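You operate a simulated robot arm through the tools that you are given. There is no shell and no other tool.

Carry out the task below with a simulated robot arm. There is one attempt and no reset: what you move stays moved.

Task
On the cream card stamp a bud in orange over the ring and one in teal over the cross.
Fine: use the drop pads; mist the black scrub pad and scrub the bud peg stamp before the second print; stamp back, both pads capped. Set down upright: bud peg stamp.

Only the result counts: the job must be done as asked and must still hold three seconds after the hand-in. Knocking over, shifting, dropping, spilling or breaking anything else fails it.

Robot
A 7-joint arm with a two-finger parallel gripper, fixed in place. Base frame: the origin is at the foot of the arm, x ahead of it, y to its left, z up. Lengths are in mm, angles in degrees, forces in N, time in s.
Its first joint turns from -132.0 to 132.0 degrees. Payload 3.91 kg.
Tool frame: the origin (TCP) lies between the finger pads and is the grasp point; the fingertips stand 30 mm ahead of it; z points along the fingers, y is the line along which they close. Largest opening 110 mm; finger width 20, thickness 10; the body of the gripper, 48 by 112 mm, starts 55 mm behind the TCP.
Orientation is that of the tool frame in the base frame, as a unit quaternion [x, y, z, w]. With the fingers straight down and closing along the base's y, the tool's x points along the base's -x, its y along +y and its z along -z.

Tools
- The arm moves only by the tool arm_command. Its argument "moves" is a list of rows, each a list of 7 numbers: the shift along the tool's x, y, z in mm, then the turn, a rotation vector about the tool's x, y, z in degrees, then the finger opening in mm, from 0 to 110. In form: [[tx, ty, tz, ax, ay, az, grip], ...]. A call has 1 to 20 rows; each row is the pose to reach, as a shift and turn from the pose commanded when the call began, along the tool's axes at that moment. A row lasts 0.2 s, in which the tool goes at most 50 mm and 8.6 degrees; a call with a longer step from one row to the next is refused whole, and so is a gripper value outside its range. A pose out of reach is approached as far as the arm can. The call stops where the force on the tool passes 40 N (or 10 N more than at its start, if that is more) or the arm is blocked; 0.2 s more then pass. Each finger travels about 108 mm/s and halts on what it meets, pressing with about 38 N; the grip force reading is that of the motor and also rises with nothing between the fingers. The clock runs only during rows and for 0.2 s after the last one: add rows that repeat a pose to give the fingers time. The reply holds the time, the measured pose of the TCP, the force on the tool along the base axes, the opening and the grip force, in the units named above and with some noise, with the torque about the TCP (base axes, N m) and any sound that the robot's microphone picked up.
- Cameras (640 x 400 px; columns grow to the right, rows downward): "scene" is fixed at [50, 649.3, 1511.1]; the picture's right is [-0.32, -0.95, 0.00], its down [-0.66, 0.22, -0.71] and it looks along [0.68, -0.22, -0.70] (base axes); focal length 314 px, centre (320, 200). "wrist" rides on the gripper at [72, 17, -103] in the tool frame; the picture's right is [-0.23, 0.97, 0.00], its down [-0.76, -0.18, -0.62] and it looks along [-0.61, -0.14, 0.78] (tool axes); focal length 222 px, centre (320, 200). There is no depth. A picture from a camera that has moved, and an enlarged one, comes with that camera's place and axes in the base frame and with its lens.
- get_image(camera): a new picture of that camera. No time passes.
- enlarge(camera, box): a new picture of the part [left, top, right, bottom] of that camera's present view, enlarged. No time passes.
- sign_off(): hands the job in; it is judged then, once.

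Nothing tells you positions but the pictures and the camera data. Unless the task says otherwise, let go and move clear before handing in.

The tools are called after ">>>" as name(argument=value, ...) on one line, values as JSON. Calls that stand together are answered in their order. arm_command: Moves the arm, as the interface text tells. Its arguments: {"type":"object","properties":{"moves":{"type":"array","items":{"type":"array","items":{"type":"number"}}}},"required":["moves"]} The other tools are called the same way: get_image (camera) takes a picture; enlarge (camera, box) takes an enlarged picture of a part of a camera's view; sign_off () hands the job in.

At the start:

```text
time_s: 0.0
eef_pos: [520.1, 301.1, 1090.9]
orientation: [0.0, 1.0, 0.0, 0.0]
wrist_force: [0.1, -0.5, 0.8]
ft_torque: [0.02, 0.03, 0.04]
finger_gap: 110.2
grasp_force: 0.0
```

scene: 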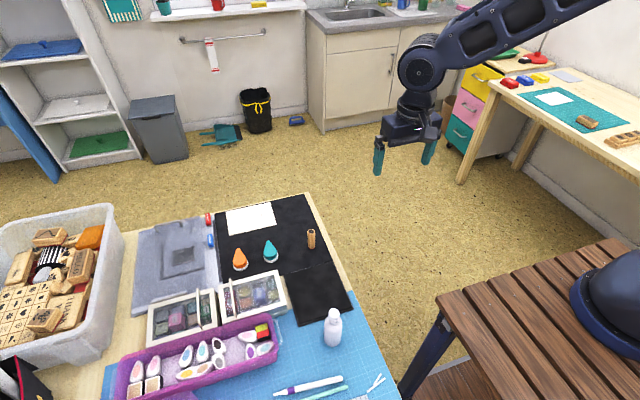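
wrist: 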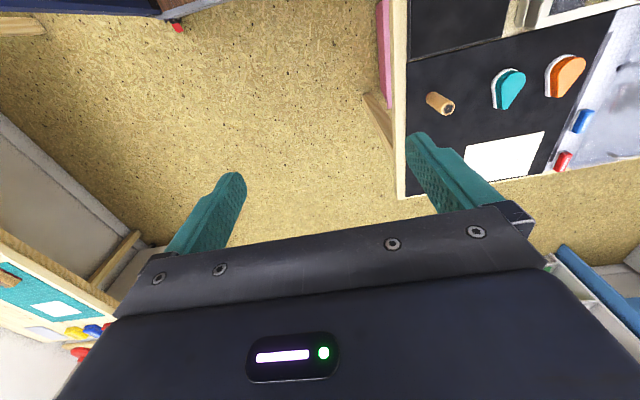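

I see a table with a black mat, a cream card, an orange and a teal drop pad, a wooden peg stamp, a black scrub pad and a spray bottle. I'll enlarge the views first to find where everything is.

>>> enlarge(camera="scene", box=[200, 190, 360, 290])

>>> enlarge(camera="scene", box=[260, 250, 420, 400])

>>> enlarge(camera="wrist", box=[380, 0, 640, 200])

>>> enlarge(camera="scene", box=[100, 200, 300, 400])

```text
4.00 times, centred on (280, 240) of scene
camera zoom: at [50.0, 649.3, 1511.1], right [-0.32, -0.95, 0.0], down [-0.66, 0.22, -0.71], along [0.68, -0.22, -0.7], focal length 1256 px, centre (480, 40)
```

zoom: 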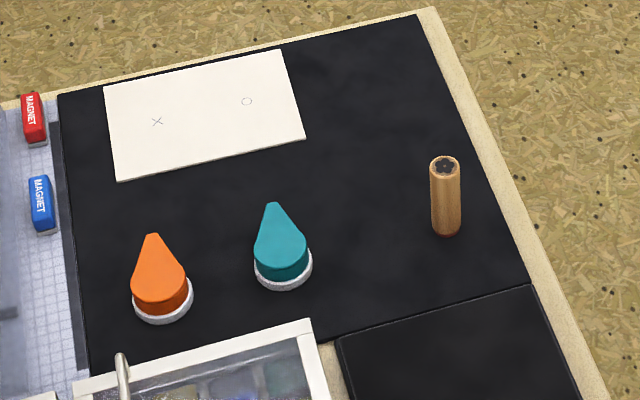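

```text
2.67 times, centred on (340, 325) of scene
camera zoom: at [50.0, 649.3, 1511.1], right [-0.32, -0.95, 0.0], down [-0.66, 0.22, -0.71], along [0.68, -0.22, -0.7], focal length 837 px, centre (267, -133)
```

zoom: 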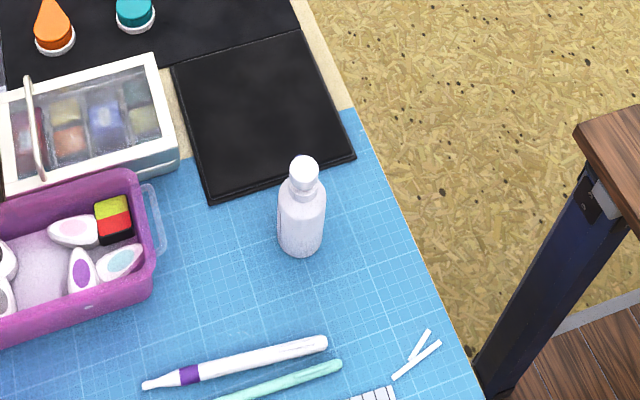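

```text
2.00 times, centred on (510, 100) of wrist
camera zoom: at [446.3, 318.9, 1194.2], right [0.23, 0.97, 0.0], down [0.76, -0.18, 0.62], along [0.61, -0.14, -0.78], focal length 444 px, centre (-60, 400)
```

zoom: 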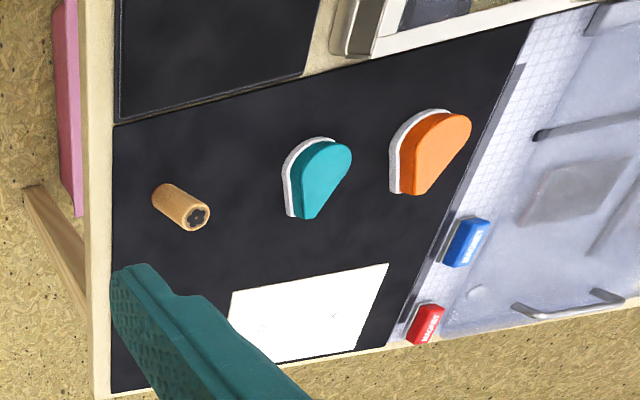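

```text
2.00 times, centred on (200, 300) of scene
camera zoom: at [50.0, 649.3, 1511.1], right [-0.32, -0.95, 0.0], down [-0.66, 0.22, -0.71], along [0.68, -0.22, -0.7], focal length 628 px, centre (560, 0)
```

zoom: 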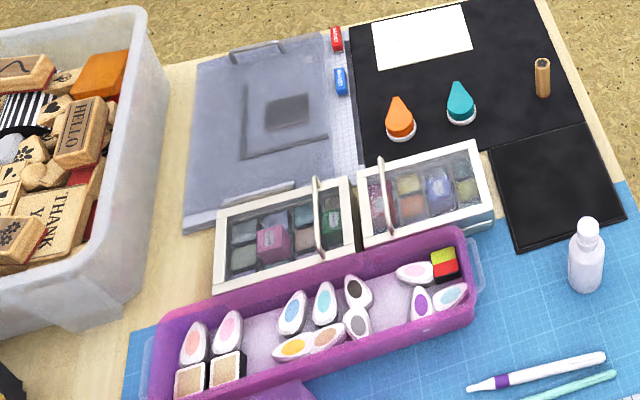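

The stamp looks to be near (596, 494), with its top at about z 829 and the mat at about z 770. The card lies further out, the scrub pad is near (450, 526) and the bottle near (320, 533). I'll move the wrist camera closer so I can measure these properly.

>>> arm_command(moves=[[-10, 45, 25, 0, 0, 0, 110], [-20, 90, 50, 0, 0, 0, 110], [-30, 135, 75, 0, 0, 0, 110], [-40, 180, 100, 0, 0, 0, 110], [-40, 180, 100, 0, 0, 0, 110]])

>>> get_image(camera="wrist")

>>> get_image(camera="scene")

```text
refused: row 1 steps farther than a row can; nothing moved
```

```text
taken
camera wrist: at [446.3, 318.9, 1194.2], right [0.23, 0.97, 0.0], down [0.76, -0.18, 0.62], along [0.61, -0.14, -0.78], focal length 222 px, centre (320, 200)
```

wrist: 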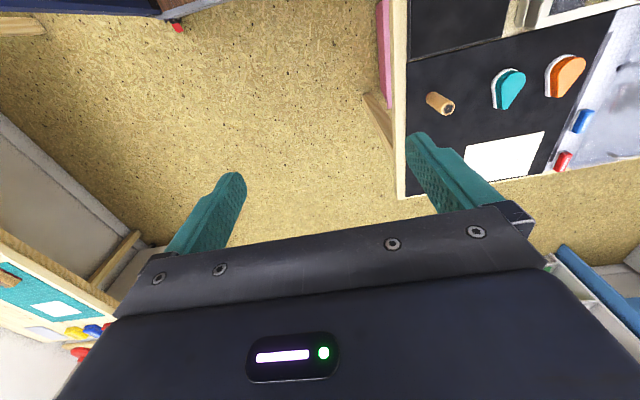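

```text
taken
```

scene: 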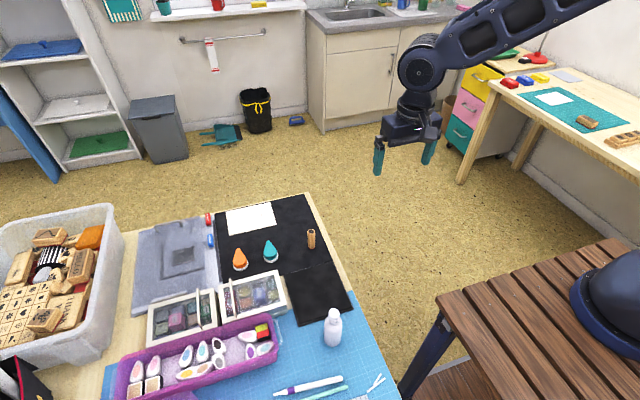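

Nothing moved, because the first row was 52 mm against a limit of 50. I'll repeat the move in smaller steps.

>>> arm_command(moves=[[-8, 36, 20, 0, 0, 0, 110], [-16, 72, 40, 0, 0, 0, 110], [-24, 108, 60, 0, 0, 0, 110], [-32, 144, 80, 0, 0, 0, 110], [-40, 180, 100, 0, 0, 0, 110], [-40, 180, 100, 0, 0, 0, 110]])

>>> get_image(camera="wrist")

>>> get_image(camera="scene")

```text
time_s: 1.4
eef_pos: [559.9, 481.5, 989.1]
orientation: [0.0, 1.0, 0.0, 0.0]
wrist_force: [0.3, 1.5, 0.9]
ft_torque: [-0.03, -0.02, 0.02]
finger_gap: 110.0
grasp_force: 0.0
```

```text
taken
camera wrist: at [486.0, 499.1, 1092.7], right [0.23, 0.97, 0.0], down [0.76, -0.18, 0.62], along [0.61, -0.14, -0.78], focal length 222 px, centre (320, 200)
```

wrist: 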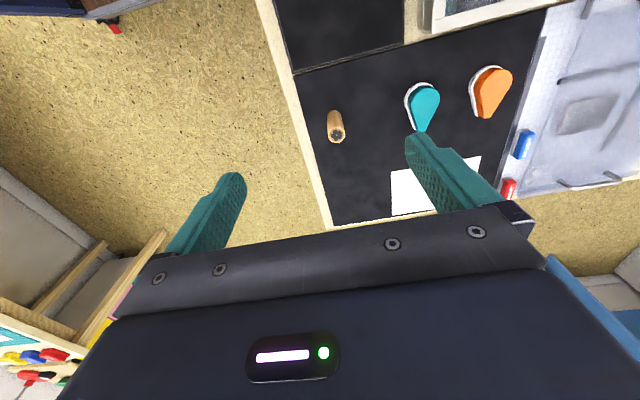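

```text
taken
```

scene: 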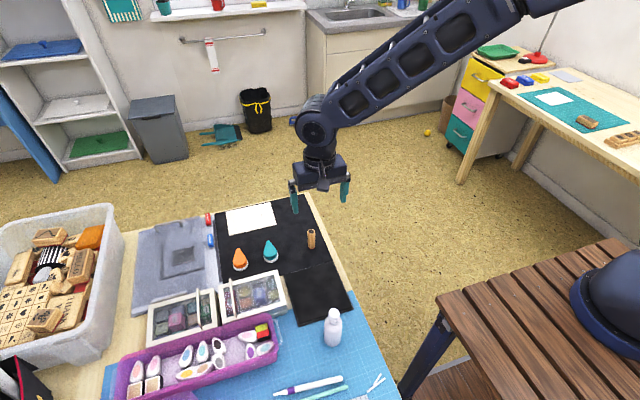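

The wrist camera now has the stamp and pads in view. I'll enlarge this view and triangulate from it.

>>> enlarge(camera="wrist", box=[300, 60, 540, 210])

>>> enlarge(camera="scene", box=[290, 220, 350, 260])

>>> enlarge(camera="scene", box=[304, 300, 364, 350])

>>> enlarge(camera="scene", box=[220, 230, 290, 275])

>>> enlarge(camera="scene", box=[215, 195, 285, 240])

```text
2.67 times, centred on (420, 135) of wrist
camera zoom: at [486.0, 499.1, 1092.7], right [0.23, 0.97, 0.0], down [0.76, -0.18, 0.62], along [0.61, -0.14, -0.78], focal length 592 px, centre (53, 373)
```

zoom: 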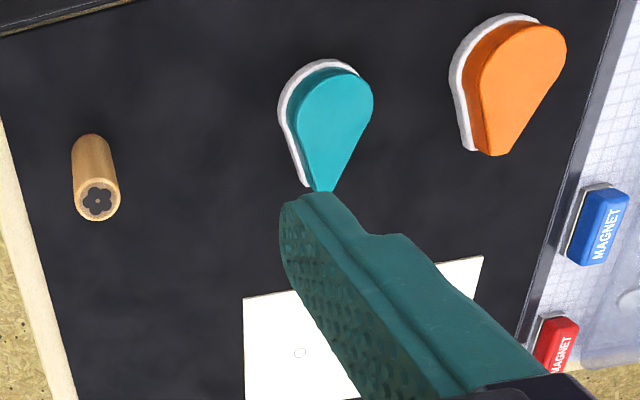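

```text
10.00 times, centred on (320, 240) of scene
camera zoom: at [50.0, 649.3, 1511.1], right [-0.32, -0.95, 0.0], down [-0.66, 0.22, -0.71], along [0.68, -0.22, -0.7], focal length 3140 px, centre (320, -200)
```

zoom: 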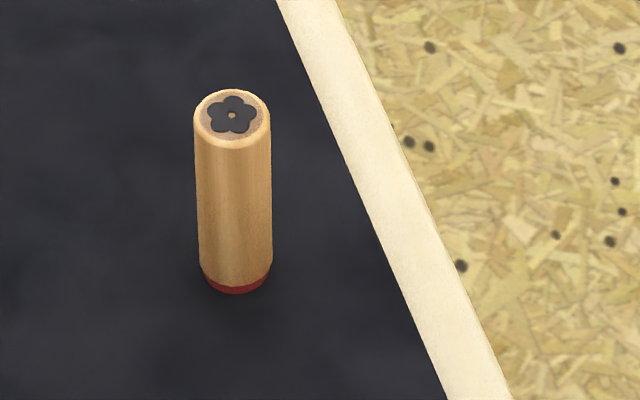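

```text
8.00 times, centred on (334, 325) of scene
camera zoom: at [50.0, 649.3, 1511.1], right [-0.32, -0.95, 0.0], down [-0.66, 0.22, -0.71], along [0.68, -0.22, -0.7], focal length 2512 px, centre (208, -800)
```

zoom: 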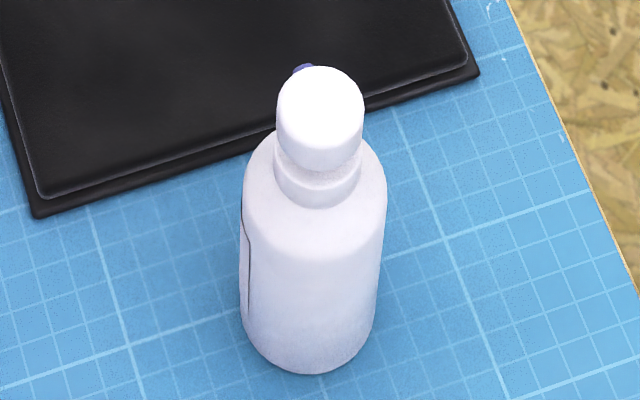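

```text
8.89 times, centred on (255, 252) of scene
camera zoom: at [50.0, 649.3, 1511.1], right [-0.32, -0.95, 0.0], down [-0.66, 0.22, -0.71], along [0.68, -0.22, -0.7], focal length 2791 px, centre (898, -267)
```

zoom: 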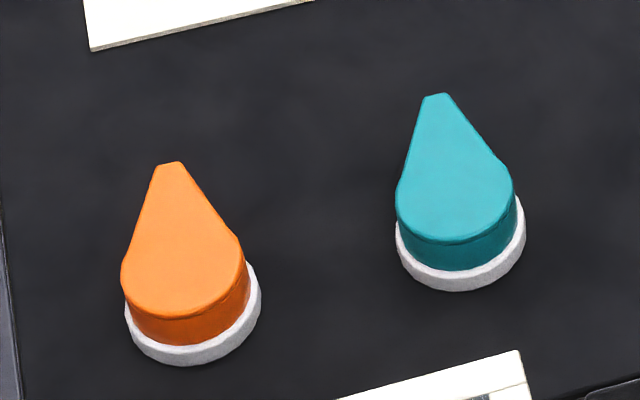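

```text
8.89 times, centred on (250, 218) of scene
camera zoom: at [50.0, 649.3, 1511.1], right [-0.32, -0.95, 0.0], down [-0.66, 0.22, -0.71], along [0.68, -0.22, -0.7], focal length 2791 px, centre (942, 44)
```

zoom: 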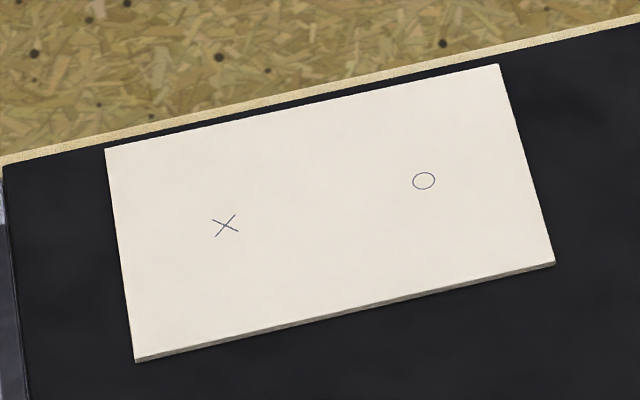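

Triangulating both views puts the stamp at about (596, 494) with its top at z 829, the mat at z 761 and the bottle at about (324, 527). The caps' tops are at about z 780, with the orange cap near (598, 702) and the teal near (600, 618). I'll go above the pads for a closer look.

>>> arm_command(moves=[[-4, 36, 18, 0, 0, 0, 110], [-8, 72, 36, 0, 0, 0, 110], [-12, 108, 54, 0, 0, 0, 110], [-16, 144, 72, 0, 0, 0, 110], [-20, 179, 91, 0, 0, 0, 110], [-20, 179, 91, 0, 0, 0, 110]])

>>> get_image(camera="wrist")

>>> get_image(camera="scene")

```text
time_s: 2.8
eef_pos: [580.7, 660.5, 899.7]
orientation: [0.0, 1.0, 0.0, 0.0]
wrist_force: [0.5, -0.7, -0.3]
ft_torque: [0.01, 0.0, 0.02]
finger_gap: 110.1
grasp_force: 0.1
```

```text
taken
camera wrist: at [507.4, 678.2, 1002.4], right [0.23, 0.97, 0.0], down [0.76, -0.18, 0.62], along [0.61, -0.14, -0.78], focal length 222 px, centre (320, 200)
```

wrist: 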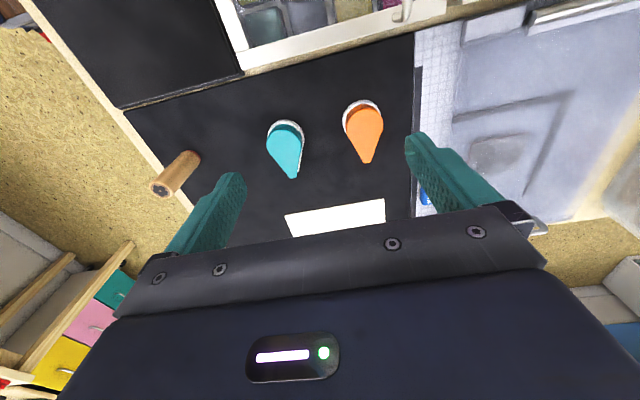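

```text
taken
```

scene: 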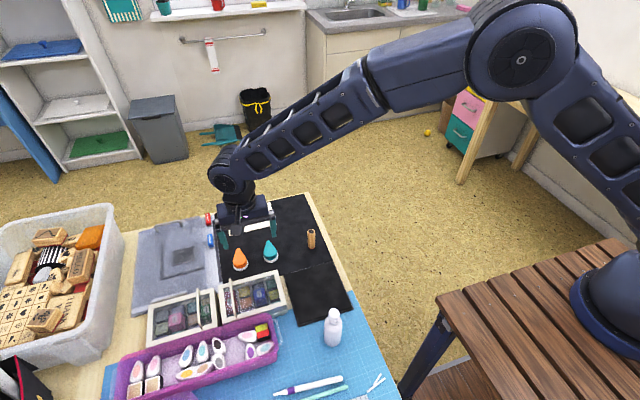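

>>> enlarge(camera="wrist", box=[240, 80, 400, 200])

>>> enlarge(camera="scene", box=[220, 230, 290, 275])

```text
3.33 times, centred on (320, 140) of wrist
camera zoom: at [507.4, 678.2, 1002.4], right [0.23, 0.97, 0.0], down [0.76, -0.18, 0.62], along [0.61, -0.14, -0.78], focal length 740 px, centre (320, 400)
```

zoom: 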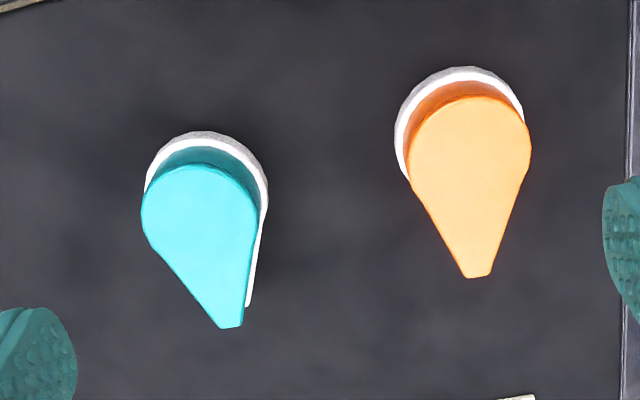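

```text
8.89 times, centred on (255, 252) of scene
camera zoom: at [50.0, 649.3, 1511.1], right [-0.32, -0.95, 0.0], down [-0.66, 0.22, -0.71], along [0.68, -0.22, -0.7], focal length 2791 px, centre (898, -267)
```

zoom: 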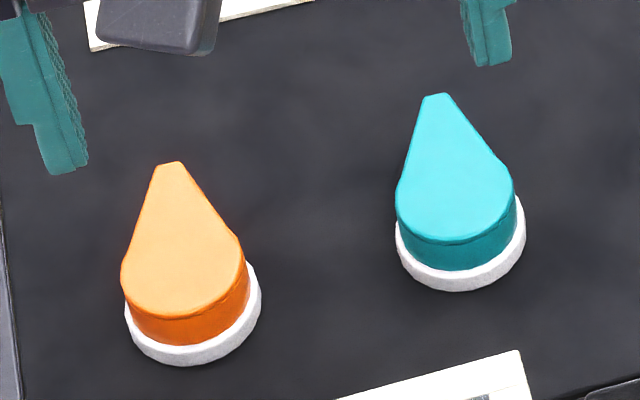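

Both caps are clearly located now. The teal one has its round centre at about (600, 618.6) with its axis turned about −7°, and the orange one is at about (599, 703) turned about −4°. I'll hover over the teal cap lined up with its axis and check before going down.

>>> arm_command(moves=[[-10, -21, 20, 0, 0, 4, 85], [-19.8, -41.4, 40, 0, 0, 7.3, 60], [-19.8, -41.4, 60, 0, 0, 7.3, 60], [-19.8, -41.4, 60, 0, 0, 7.3, 60]])

>>> get_image(camera="wrist")

>>> enlarge(camera="scene", box=[220, 200, 320, 275])

```text
time_s: 3.8
eef_pos: [600.0, 617.4, 839.4]
orientation: [0.064, 0.998, -0.001, 0.0]
wrist_force: [-0.6, -0.3, 0.2]
ft_torque: [-0.04, 0.01, 0.01]
finger_gap: 60.0
grasp_force: 0.0
```

```text
taken
camera wrist: at [529.2, 644.3, 941.6], right [0.35, 0.94, 0.0], down [0.73, -0.27, 0.62], along [0.58, -0.22, -0.78], focal length 222 px, centre (320, 200)
```

wrist: 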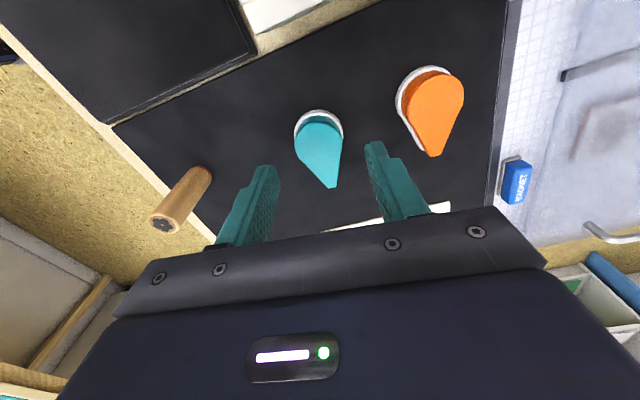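

```text
5.33 times, centred on (270, 238) of scene
camera zoom: at [50.0, 649.3, 1511.1], right [-0.32, -0.95, 0.0], down [-0.66, 0.22, -0.71], along [0.68, -0.22, -0.7], focal length 1674 px, centre (587, 0)
```

zoom: 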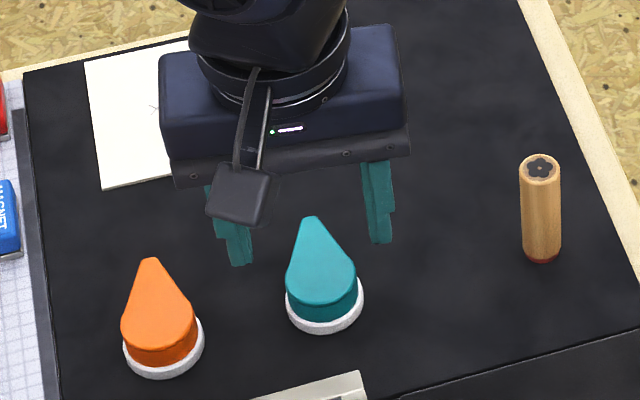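

>>> enlarge(camera="wrist", box=[220, 80, 420, 230])

```text
2.67 times, centred on (320, 155) of wrist
camera zoom: at [529.2, 644.3, 941.6], right [0.35, 0.94, 0.0], down [0.73, -0.27, 0.62], along [0.58, -0.22, -0.78], focal length 592 px, centre (320, 320)
```

zoom: 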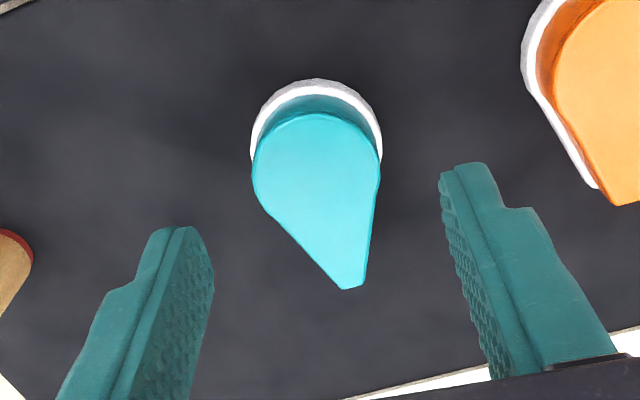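

The wrist view confirms the gripper is centred on the teal cap to within about 1 mm. Next I go down and close on the sides of the cap.

>>> arm_command(moves=[[0, 0, 20, 0, 0, 0, 60], [0, 0, 40, 0, 0, 0, 60], [0, 0, 40, 0, 0, 0, 50], [0, 0, 40, 0, 0, 0, 42], [0, 0, 40, 0, 0, 0, 38], [0, 0, 40, 0, 0, 0, 30], [0, 0, 40, 0, 0, 0, 30]])

>>> enlarge(camera="wrist", box=[220, 80, 420, 230])

>>> enlarge(camera="scene", box=[220, 200, 320, 275])

```text
time_s: 5.4
eef_pos: [598.8, 618.4, 800.8]
orientation: [0.063, 0.998, 0.0, 0.0]
wrist_force: [0.4, -0.2, 0.6]
ft_torque: [-0.02, 0.0, 0.03]
finger_gap: 35.7
grasp_force: 38.1
heard: snap
```

```text
2.67 times, centred on (320, 155) of wrist
camera zoom: at [528.3, 645.1, 903.8], right [0.35, 0.94, 0.0], down [0.73, -0.27, 0.62], along [0.58, -0.22, -0.78], focal length 592 px, centre (320, 320)
```

zoom: 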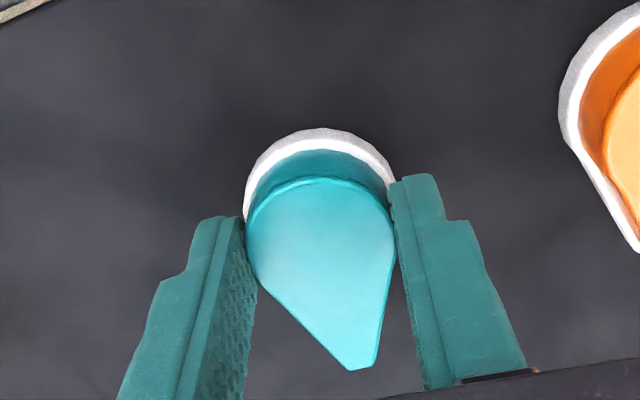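

```text
5.33 times, centred on (270, 238) of scene
camera zoom: at [50.0, 649.3, 1511.1], right [-0.32, -0.95, 0.0], down [-0.66, 0.22, -0.71], along [0.68, -0.22, -0.7], focal length 1674 px, centre (587, 0)
```

zoom: 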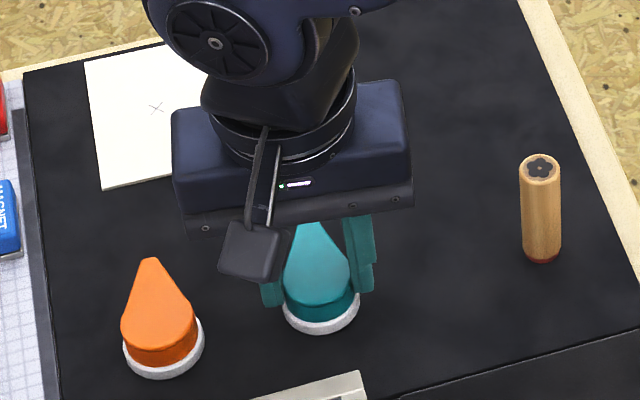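

The cap is gripped at 35.7 mm and I heard a snap. I'll lift a little and check that the base stays down.

>>> arm_command(moves=[[0, 0, -3, 0, 0, 0, 30], [0, 0, -8, 0, 0, 0, 30], [0, 0, -16, 0, 0, 0, 30], [0, 0, -24, 0, 0, 0, 30], [0, 0, -24, 0, 0, 0, 30]])

>>> enlarge(camera="wrist", box=[220, 80, 420, 230])

>>> enlarge(camera="scene", box=[220, 200, 320, 275])

```text
time_s: 6.6
eef_pos: [598.5, 619.1, 823.4]
orientation: [0.064, 0.998, 0.0, 0.0]
wrist_force: [0.0, 0.1, 0.1]
ft_torque: [0.02, -0.01, 0.01]
finger_gap: 35.5
grasp_force: 38.2
```

```text
2.67 times, centred on (320, 155) of wrist
camera zoom: at [528.3, 645.1, 926.9], right [0.35, 0.94, 0.0], down [0.73, -0.27, 0.62], along [0.58, -0.22, -0.78], focal length 592 px, centre (320, 320)
```

zoom: 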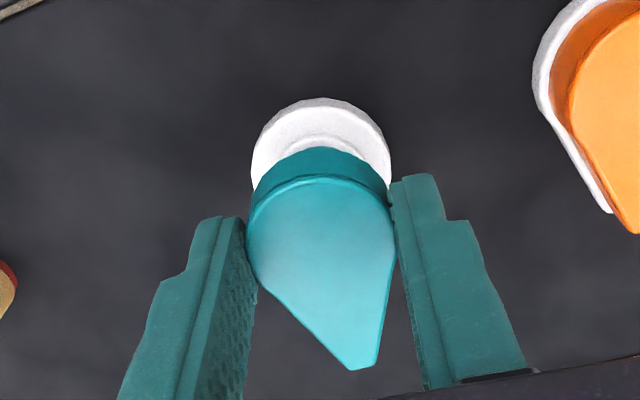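

```text
5.33 times, centred on (270, 238) of scene
camera zoom: at [50.0, 649.3, 1511.1], right [-0.32, -0.95, 0.0], down [-0.66, 0.22, -0.71], along [0.68, -0.22, -0.7], focal length 1674 px, centre (587, 0)
```

zoom: 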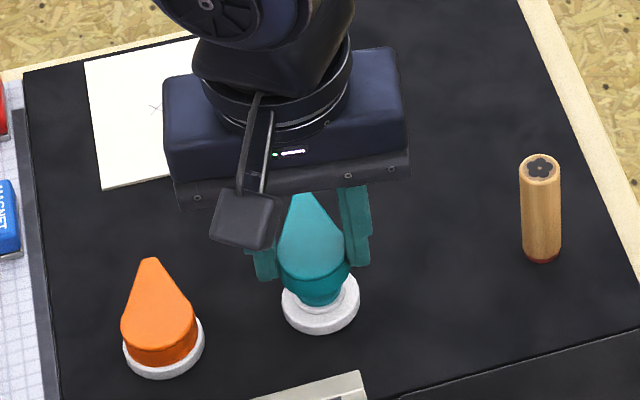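

The cap came off cleanly and the base stayed where it was. I'll carry the cap to the free mat near (650, 545) and lower it gently.

>>> arm_command(moves=[[0, 0, -16, 0, 0, 0, 30], [-20, -22, -16, 0, 0, 0, 30], [-40, -44, -16, 0, 0, 0, 30], [-59.1, -66.6, -16, 0, 0, 0, 30], [-59.1, -66.6, 4, 0, 0, 0, 30], [-59.1, -66.6, 22, 0, 0, 0, 30], [-59.1, -66.6, 22, 0, 0, 0, 30]])

>>> enlarge(camera="scene", box=[220, 200, 320, 275])

>>> get_image(camera="wrist")

```text
time_s: 8.2
eef_pos: [649.8, 545.0, 801.4]
orientation: [0.063, 0.998, 0.0, 0.0]
wrist_force: [0.0, -0.2, -0.2]
ft_torque: [0.0, 0.01, -0.02]
finger_gap: 35.2
grasp_force: 38.1
```

```text
5.33 times, centred on (270, 238) of scene
camera zoom: at [50.0, 649.3, 1511.1], right [-0.32, -0.95, 0.0], down [-0.66, 0.22, -0.71], along [0.68, -0.22, -0.7], focal length 1674 px, centre (587, 0)
```

zoom: 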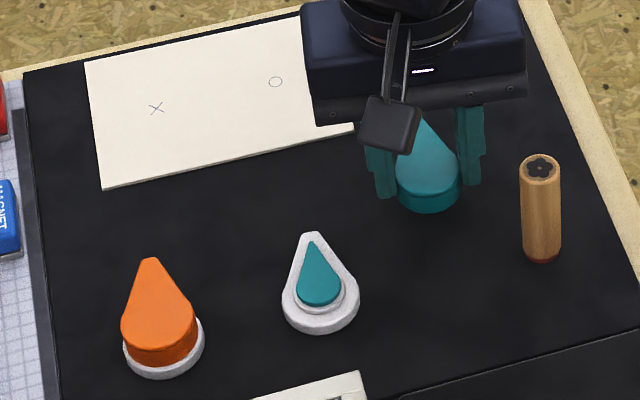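

```text
taken
camera wrist: at [579.2, 571.4, 905.8], right [0.35, 0.94, 0.0], down [0.73, -0.27, 0.62], along [0.58, -0.22, -0.78], focal length 222 px, centre (320, 200)
```

wrist: 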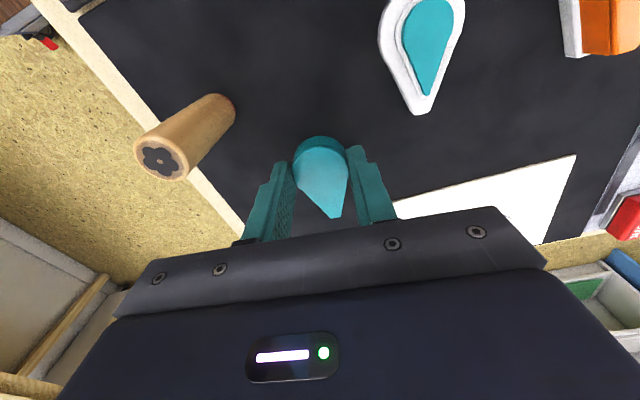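

The cap is over the free spot and the teal felt shows on its base. I'll lower in small steps until it touches.

>>> arm_command(moves=[[0, 0, 2, 0, 0, 0, 30], [0, 0, 3, 0, 0, 0, 30], [0, 0, 4, 0, 0, 0, 30], [0, 0, 5, 0, 0, 0, 30], [0, 0, 5, 0, 0, 0, 30]])

>>> enlarge(camera="scene", box=[270, 205, 310, 235])

```text
time_s: 9.4
eef_pos: [649.1, 545.9, 797.8]
orientation: [0.064, 0.998, -0.001, 0.0]
wrist_force: [-0.4, -0.2, -0.1]
ft_torque: [0.02, -0.01, 0.03]
finger_gap: 35.7
grasp_force: 37.8
```

```text
13.33 times, centred on (290, 220) of scene
camera zoom: at [50.0, 649.3, 1511.1], right [-0.32, -0.95, 0.0], down [-0.66, 0.22, -0.71], along [0.68, -0.22, -0.7], focal length 4186 px, centre (720, -67)
```

zoom: 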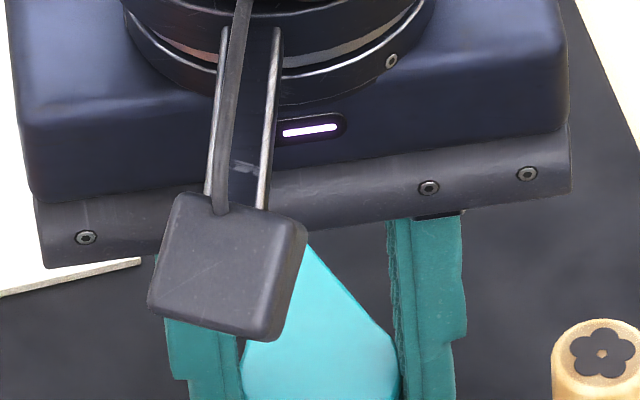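

>>> arm_command(moves=[[0, 0, 1, 0, 0, 0, 30], [0, 0, 2, 0, 0, 0, 30], [0, 0, 2, 0, 0, 0, 30]])

>>> enlarge(camera="scene", box=[270, 215, 310, 245])

```text
time_s: 10.2
eef_pos: [649.2, 545.2, 796.3]
orientation: [0.064, 0.998, 0.0, 0.0]
wrist_force: [-1.1, -1.0, 0.2]
ft_torque: [0.01, -0.03, -0.06]
finger_gap: 35.5
grasp_force: 37.9
```

```text
13.33 times, centred on (290, 230) of scene
camera zoom: at [50.0, 649.3, 1511.1], right [-0.32, -0.95, 0.0], down [-0.66, 0.22, -0.71], along [0.68, -0.22, -0.7], focal length 4186 px, centre (720, -200)
```

zoom: 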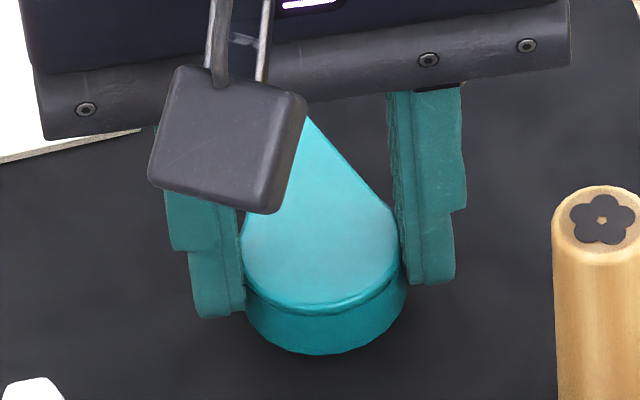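

>>> arm_command(moves=[[0, 0, 1, 0, 0, 0, 30], [0, 0, 1, 0, 0, 0, 30]])

>>> arm_command(moves=[[0, 0, 0.7, 0, 0, 0, 30], [0, 0, 0.7, 0, 0, 0, 30]])

>>> arm_command(moves=[[0, 0, 0.7, 0, 0, 0, 30], [0, 0, 0.7, 0, 0, 0, 30]])

```text
time_s: 10.8
eef_pos: [648.9, 545.2, 794.3]
orientation: [0.064, 0.998, -0.001, -0.001]
wrist_force: [-0.5, -0.6, 0.8]
ft_torque: [0.01, 0.03, -0.05]
finger_gap: 35.2
grasp_force: 38.1
```

```text
time_s: 11.4
eef_pos: [648.3, 545.5, 794.5]
orientation: [0.064, 0.998, -0.001, 0.001]
wrist_force: [-0.7, 0.4, -0.4]
ft_torque: [-0.01, 0.01, -0.01]
finger_gap: 35.7
grasp_force: 37.5
```

```text
time_s: 12.0
eef_pos: [647.6, 544.9, 793.3]
orientation: [0.064, 0.998, 0.0, 0.0]
wrist_force: [-0.5, 0.5, -1.3]
ft_torque: [-0.01, -0.01, -0.01]
finger_gap: 35.7
grasp_force: 38.2
```

>>> arm_command(moves=[[0, 0, 0.7, 0, 0, 0, 30], [0, 0, 0.7, 0, 0, 0, 30]])

>>> arm_command(moves=[[0, 0, 0.7, 0, 0, 0, 30], [0, 0, 0.7, 0, 0, 0, 30]])

>>> enlarge(camera="scene", box=[270, 215, 310, 245])

```text
time_s: 12.6
eef_pos: [649.4, 545.7, 792.8]
orientation: [0.063, 0.998, 0.0, 0.001]
wrist_force: [0.7, 0.0, -0.2]
ft_torque: [-0.03, 0.01, -0.02]
finger_gap: 35.8
grasp_force: 37.9
```

```text
time_s: 13.2
eef_pos: [649.3, 545.6, 790.7]
orientation: [0.063, 0.998, 0.0, 0.0]
wrist_force: [0.3, 0.0, -0.4]
ft_torque: [-0.01, 0.0, -0.01]
finger_gap: 35.8
grasp_force: 37.9
```

```text
13.33 times, centred on (290, 230) of scene
camera zoom: at [50.0, 649.3, 1511.1], right [-0.32, -0.95, 0.0], down [-0.66, 0.22, -0.71], along [0.68, -0.22, -0.7], focal length 4186 px, centre (720, -200)
```

zoom: 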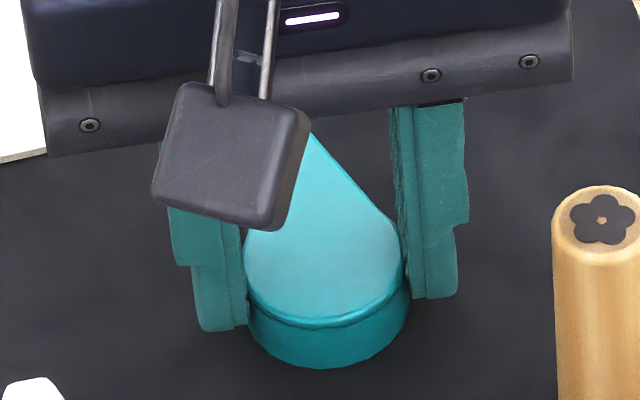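

>>> arm_command(moves=[[0, 0, 0.7, 0, 0, 0, 30], [0, 0, 0.7, 0, 0, 0, 30]])

>>> arm_command(moves=[[0, 0, 0.7, 0, 0, 0, 30], [0, 0, 0.7, 0, 0, 0, 30]])

>>> enlarge(camera="wrist", box=[240, 90, 400, 230])

```text
time_s: 13.8
eef_pos: [647.4, 545.6, 789.2]
orientation: [0.063, 0.998, 0.0, -0.001]
wrist_force: [-0.2, -0.1, -0.4]
ft_torque: [0.02, -0.04, -0.02]
finger_gap: 35.8
grasp_force: 38.3
```

```text
time_s: 14.4
eef_pos: [648.6, 545.8, 790.2]
orientation: [0.064, 0.998, 0.0, 0.0]
wrist_force: [-6.5, -0.5, 8.9]
ft_torque: [-0.03, 0.17, -0.03]
finger_gap: 35.5
grasp_force: 38.4
```

```text
2.86 times, centred on (320, 160) of wrist
camera zoom: at [578.7, 571.9, 893.6], right [0.35, 0.94, 0.0], down [0.73, -0.27, 0.62], along [0.58, -0.22, -0.78], focal length 635 px, centre (320, 314)
```

zoom: 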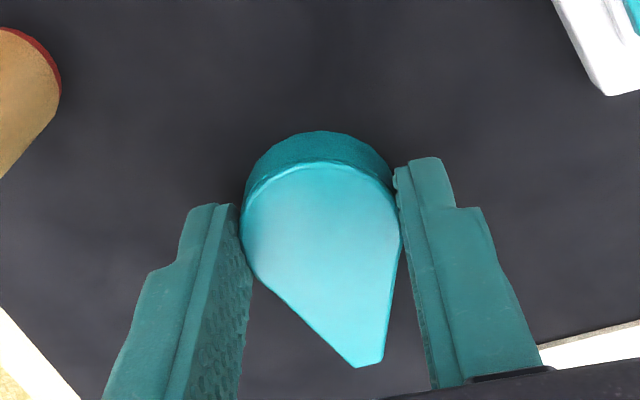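

Contact shows at a TCP height of about 790, so the cap is resting on the mat. I'll release it and back straight up.

>>> arm_command(moves=[[0, 0, -0.5, 0, 0, 0, 30], [0, 0, -0.5, 0, 0, 0, 40], [0, 0, -0.5, 0, 0, 0, 50], [0, 0, -0.5, 0, 0, 0, 60], [0, 0, -20, 0, 0, 0, 60], [0, 0, -50, 0, 0, 0, 60], [0, 0, -50, 0, 0, 0, 60]])

>>> get_image(camera="wrist")

>>> enlarge(camera="scene", box=[220, 200, 320, 275])

```text
time_s: 16.0
eef_pos: [650.3, 545.3, 839.9]
orientation: [0.064, 0.998, 0.0, -0.001]
wrist_force: [0.2, 0.2, -0.5]
ft_torque: [-0.02, -0.01, 0.0]
finger_gap: 60.0
grasp_force: 0.1
```

```text
taken
camera wrist: at [579.1, 571.9, 943.1], right [0.35, 0.94, 0.0], down [0.73, -0.27, 0.62], along [0.58, -0.22, -0.78], focal length 222 px, centre (320, 200)
```

wrist: 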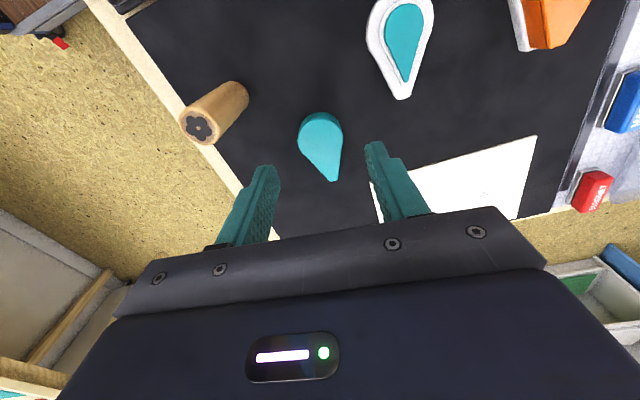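

```text
5.33 times, centred on (270, 238) of scene
camera zoom: at [50.0, 649.3, 1511.1], right [-0.32, -0.95, 0.0], down [-0.66, 0.22, -0.71], along [0.68, -0.22, -0.7], focal length 1674 px, centre (587, 0)
```

zoom: 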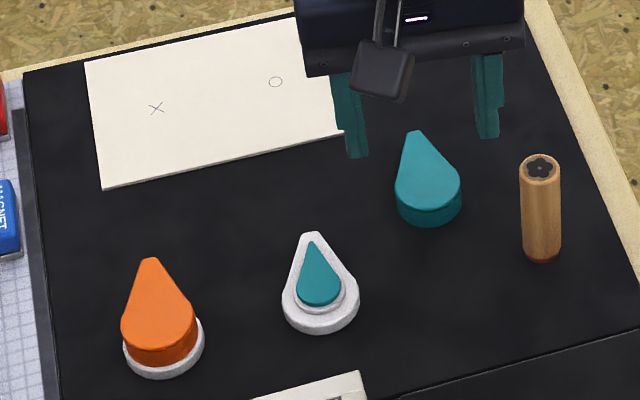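

The teal cap is standing upright on the mat. The orange pad is next, so I'll hover above it.

>>> arm_command(moves=[[17.7, 37.6, -10, 0, 0, 0, 60], [35.4, 75.3, -10, 0, 0, -1.5, 60], [53, 112.9, -10, 0, 0, -2.5, 60], [70.7, 150.5, 0, 0, 0, -3.5, 60], [70.7, 150.5, 0, 0, 0, -3.5, 60]])

>>> enlarge(camera="wrist", box=[220, 80, 420, 230])

>>> enlarge(camera="scene", box=[220, 200, 320, 275])

```text
time_s: 17.2
eef_pos: [597.7, 705.8, 841.4]
orientation: [0.033, 0.999, 0.0, -0.001]
wrist_force: [-0.5, -0.8, -0.3]
ft_torque: [0.01, 0.01, -0.01]
finger_gap: 60.2
grasp_force: 0.1
```

```text
2.67 times, centred on (320, 155) of wrist
camera zoom: at [526.5, 726.9, 944.1], right [0.29, 0.96, 0.0], down [0.75, -0.23, 0.62], along [0.6, -0.18, -0.78], focal length 592 px, centre (320, 320)
```

zoom: 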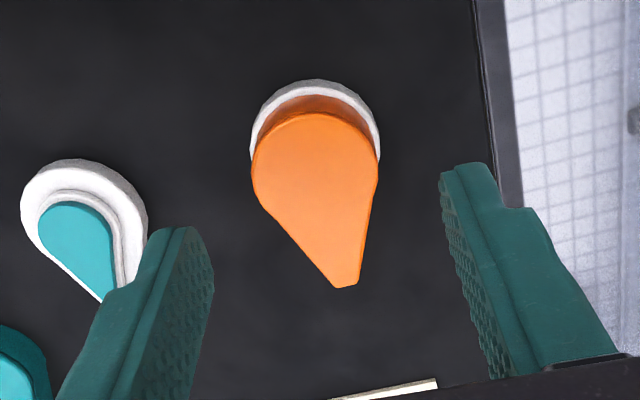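

```text
5.33 times, centred on (270, 238) of scene
camera zoom: at [50.0, 649.3, 1511.1], right [-0.32, -0.95, 0.0], down [-0.66, 0.22, -0.71], along [0.68, -0.22, -0.7], focal length 1674 px, centre (587, 0)
```

zoom: 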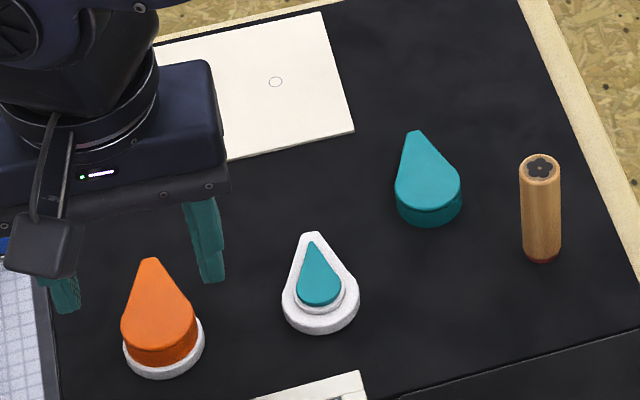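

The orange cap sits in the gripper's view exactly as the teal one did, so I'll go down and grip it the same way.

>>> arm_command(moves=[[0, 0, 20, 0, 0, 0, 60], [0, 0, 39.8, 0, 0, 0, 60], [0, 0, 39.8, 0, 0, 0, 60]])

>>> enlarge(camera="wrist", box=[220, 80, 420, 230])

```text
time_s: 18.0
eef_pos: [598.2, 705.7, 801.5]
orientation: [0.032, 0.999, 0.0, 0.0]
wrist_force: [0.2, -1.2, -0.2]
ft_torque: [0.0, 0.01, 0.01]
finger_gap: 60.3
grasp_force: 0.1
```

```text
2.67 times, centred on (320, 155) of wrist
camera zoom: at [525.8, 727.6, 903.3], right [0.29, 0.96, 0.0], down [0.75, -0.23, 0.62], along [0.6, -0.18, -0.78], focal length 592 px, centre (320, 320)
```

zoom: 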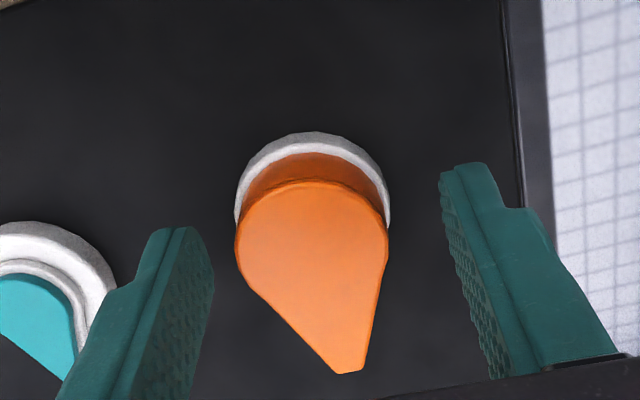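

The fingers are about 2 mm left of centre on the orange cap. I'll correct that before closing.

>>> arm_command(moves=[[0, -2.2, 0, 0, 0, 0, 60], [0, -2.2, 0, 0, 0, 0, 60]])

>>> enlarge(camera="wrist", box=[220, 80, 420, 230])

```text
time_s: 18.6
eef_pos: [597.4, 704.3, 800.8]
orientation: [0.032, 0.999, 0.0, 0.0]
wrist_force: [0.4, 0.1, -0.1]
ft_torque: [-0.01, 0.02, 0.0]
finger_gap: 60.1
grasp_force: 0.1
```

```text
2.67 times, centred on (320, 155) of wrist
camera zoom: at [526.0, 725.1, 903.2], right [0.29, 0.96, 0.0], down [0.75, -0.23, 0.62], along [0.6, -0.18, -0.78], focal length 592 px, centre (320, 320)
```

zoom: 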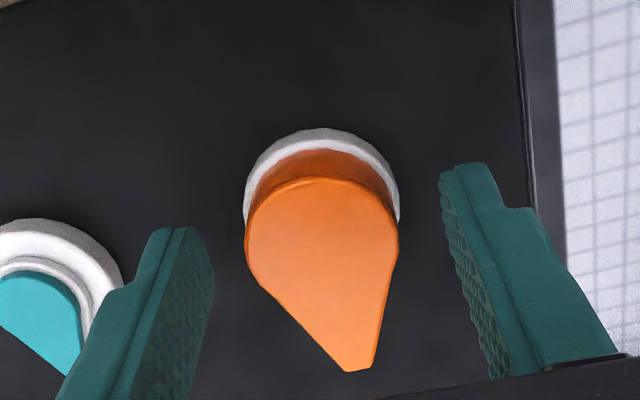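

Now it's centred. Closing on the orange cap and lifting a little.

>>> arm_command(moves=[[0, 0, 0, 0, 0, 0, 50], [0, 0, 0, 0, 0, 0, 42], [0, 0, 0, 0, 0, 0, 38], [0, 0, 0, 0, 0, 0, 30], [0, 0, 0, 0, 0, 0, 30]])

>>> arm_command(moves=[[0, 0, -3, 0, 0, 0, 30], [0, 0, -8, 0, 0, 0, 30], [0, 0, -16, 0, 0, 0, 30], [0, 0, -30, 0, 0, 0, 30], [0, 0, -30, 0, 0, 0, 30]])

>>> enlarge(camera="wrist", box=[220, 80, 420, 230])

>>> enlarge(camera="scene", box=[220, 200, 320, 275])

```text
time_s: 19.8
eef_pos: [598.2, 704.0, 799.6]
orientation: [0.033, 0.999, 0.0, 0.0]
wrist_force: [0.1, -0.5, -0.1]
ft_torque: [0.04, -0.01, -0.03]
finger_gap: 35.5
grasp_force: 38.3
heard: snap
```

```text
time_s: 21.0
eef_pos: [597.5, 702.3, 830.2]
orientation: [0.033, 0.999, 0.0, 0.0]
wrist_force: [-0.3, -1.1, 0.3]
ft_torque: [0.03, -0.01, -0.01]
finger_gap: 35.7
grasp_force: 37.9
```

```text
2.67 times, centred on (320, 155) of wrist
camera zoom: at [525.9, 724.5, 933.2], right [0.29, 0.96, 0.0], down [0.75, -0.23, 0.62], along [0.6, -0.18, -0.78], focal length 592 px, centre (320, 320)
```

zoom: 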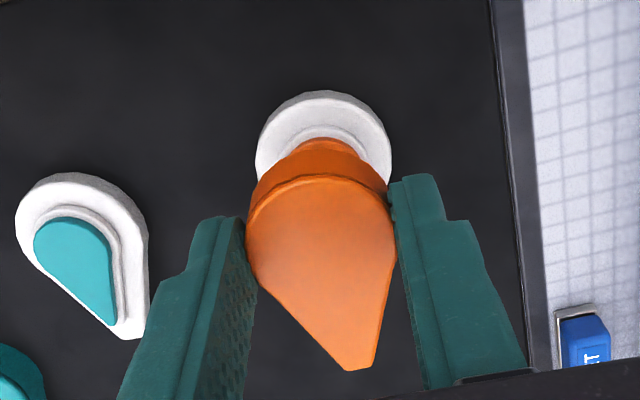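

```text
5.33 times, centred on (270, 238) of scene
camera zoom: at [50.0, 649.3, 1511.1], right [-0.32, -0.95, 0.0], down [-0.66, 0.22, -0.71], along [0.68, -0.22, -0.7], focal length 1674 px, centre (587, 0)
```

zoom: 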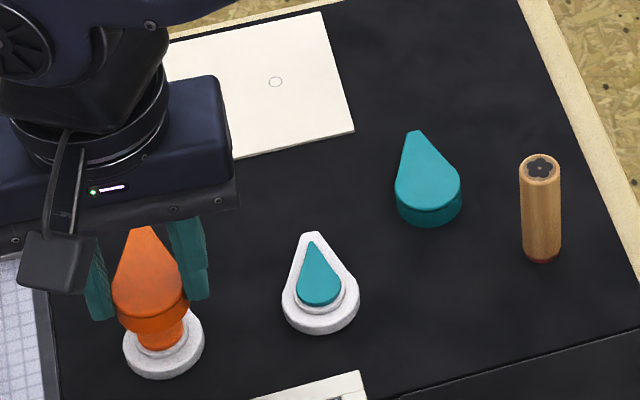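

The orange cap is off cleanly too. I'll carry it to the free mat near (730, 515).

>>> arm_command(moves=[[0, 0, -15, 0, 0, 0, 30], [-28.6, -35.4, -20, 0, 0, 0, 30], [-57.3, -70.8, -20, 0, 0, 0, 30], [-85.9, -106.2, -20, 0, 0, 0, 30], [-114.6, -141.6, -20, 0, 0, 0, 30], [-143.2, -177, -20, 0, 0, 0, 30], [-143.2, -177, 10, 0, 0, 0, 30], [-143.2, -177, 34, 0, 0, 0, 30], [-143.2, -177, 36, 0, 0, 0, 30], [-143.2, -177, 36, 0, 0, 0, 30]])

>>> enlarge(camera="scene", box=[220, 190, 340, 280])

>>> get_image(camera="wrist")

```text
time_s: 23.2
eef_pos: [731.4, 515.2, 795.0]
orientation: [0.033, 0.999, 0.0, -0.001]
wrist_force: [0.8, -0.4, 0.2]
ft_torque: [-0.01, 0.0, 0.01]
finger_gap: 35.8
grasp_force: 37.7
```

```text
4.44 times, centred on (280, 235) of scene
camera zoom: at [50.0, 649.3, 1511.1], right [-0.32, -0.95, 0.0], down [-0.66, 0.22, -0.71], along [0.68, -0.22, -0.7], focal length 1396 px, centre (498, 44)
```

zoom: 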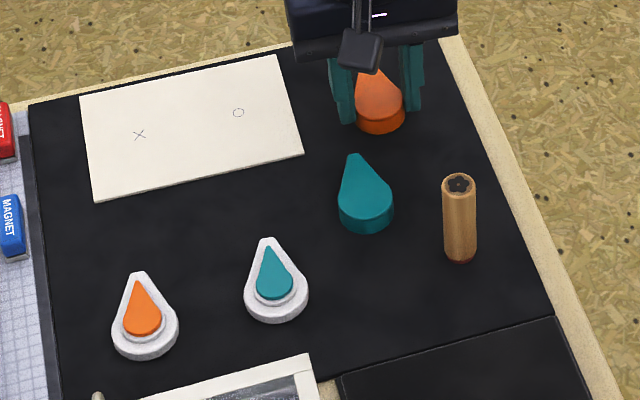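

```text
taken
camera wrist: at [658.7, 536.6, 897.5], right [0.29, 0.96, 0.0], down [0.75, -0.23, 0.62], along [0.6, -0.18, -0.78], focal length 222 px, centre (320, 200)
```

wrist: 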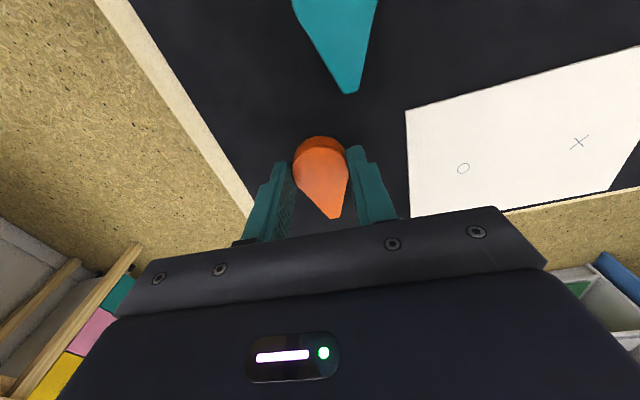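

>>> arm_command(moves=[[0, 0, 1, 0, 0, 0, 30], [0, 0, 2, 0, 0, 0, 30], [0, 0, 2.8, 0, 0, 0, 30], [0, 0, 2.8, 0, 0, 0, 30]])

>>> arm_command(moves=[[0, 0, 0.7, 0, 0, 0, 30], [0, 0, 0.7, 0, 0, 0, 30]])

>>> arm_command(moves=[[0, 0, 0.7, 0, 0, 0, 30], [0, 0, 0.7, 0, 0, 0, 30]])

```text
time_s: 24.2
eef_pos: [730.8, 514.5, 792.3]
orientation: [0.034, 0.999, 0.0, 0.0]
wrist_force: [-0.5, 0.9, -0.3]
ft_torque: [-0.02, -0.03, -0.01]
finger_gap: 35.4
grasp_force: 37.9
```

```text
time_s: 24.8
eef_pos: [728.4, 515.6, 790.5]
orientation: [0.033, 0.999, 0.001, 0.0]
wrist_force: [0.0, 0.9, 0.0]
ft_torque: [0.01, -0.03, 0.0]
finger_gap: 35.3
grasp_force: 37.8
```

```text
time_s: 25.4
eef_pos: [729.5, 516.3, 789.6]
orientation: [0.032, 0.999, 0.0, 0.0]
wrist_force: [0.1, 1.1, 2.9]
ft_torque: [0.03, -0.01, 0.02]
finger_gap: 35.6
grasp_force: 38.2
```

A light contact shows, about 3 N. I'll release and lift away, heading toward the spray bottle.

>>> arm_command(moves=[[0, 0, 0, 0, 0, 0, 40], [0, 0, 0, 0, 0, 0, 50], [0, 0, 0, 0, 0, 0, 60], [0, 0, -20, 0, 0, 0, 60], [0, 0, -60, 0, 0, 0, 60], [0, 0, -100, 0, 0, 0, 60], [0, 0, -140, 0, 0, 0, 60], [0, 0, -180, 0, 0, 0, 60], [0, 0, -180, 0, 0, 0, 60]])

>>> enlarge(camera="scene", box=[220, 190, 340, 280])

>>> enlarge(camera="wrist", box=[240, 0, 640, 250])

```text
time_s: 27.4
eef_pos: [729.6, 517.0, 970.9]
orientation: [0.034, 0.999, 0.0, 0.0]
wrist_force: [0.0, 0.8, -0.2]
ft_torque: [0.03, 0.01, 0.01]
finger_gap: 59.8
grasp_force: 0.0
```

```text
4.44 times, centred on (280, 235) of scene
camera zoom: at [50.0, 649.3, 1511.1], right [-0.32, -0.95, 0.0], down [-0.66, 0.22, -0.71], along [0.68, -0.22, -0.7], focal length 1396 px, centre (498, 44)
```

zoom: 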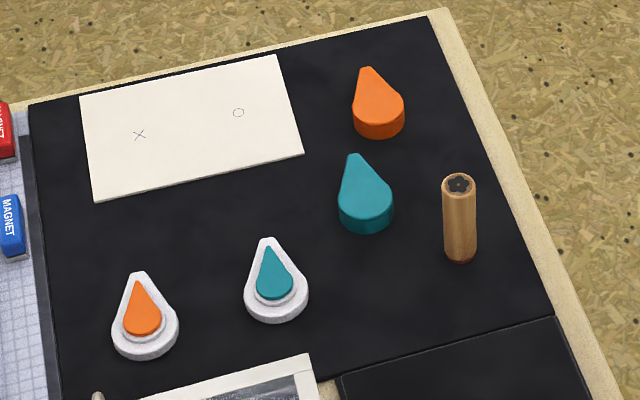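

```text
1.60 times, centred on (440, 125) of wrist
camera zoom: at [657.2, 538.9, 1073.5], right [0.29, 0.96, 0.0], down [0.75, -0.23, 0.62], along [0.6, -0.18, -0.78], focal length 355 px, centre (128, 320)
```

zoom: 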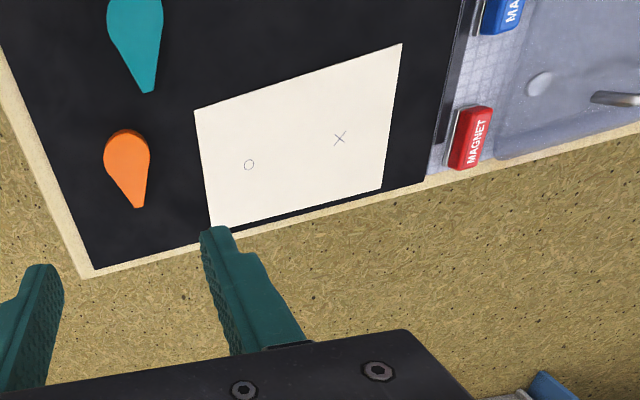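

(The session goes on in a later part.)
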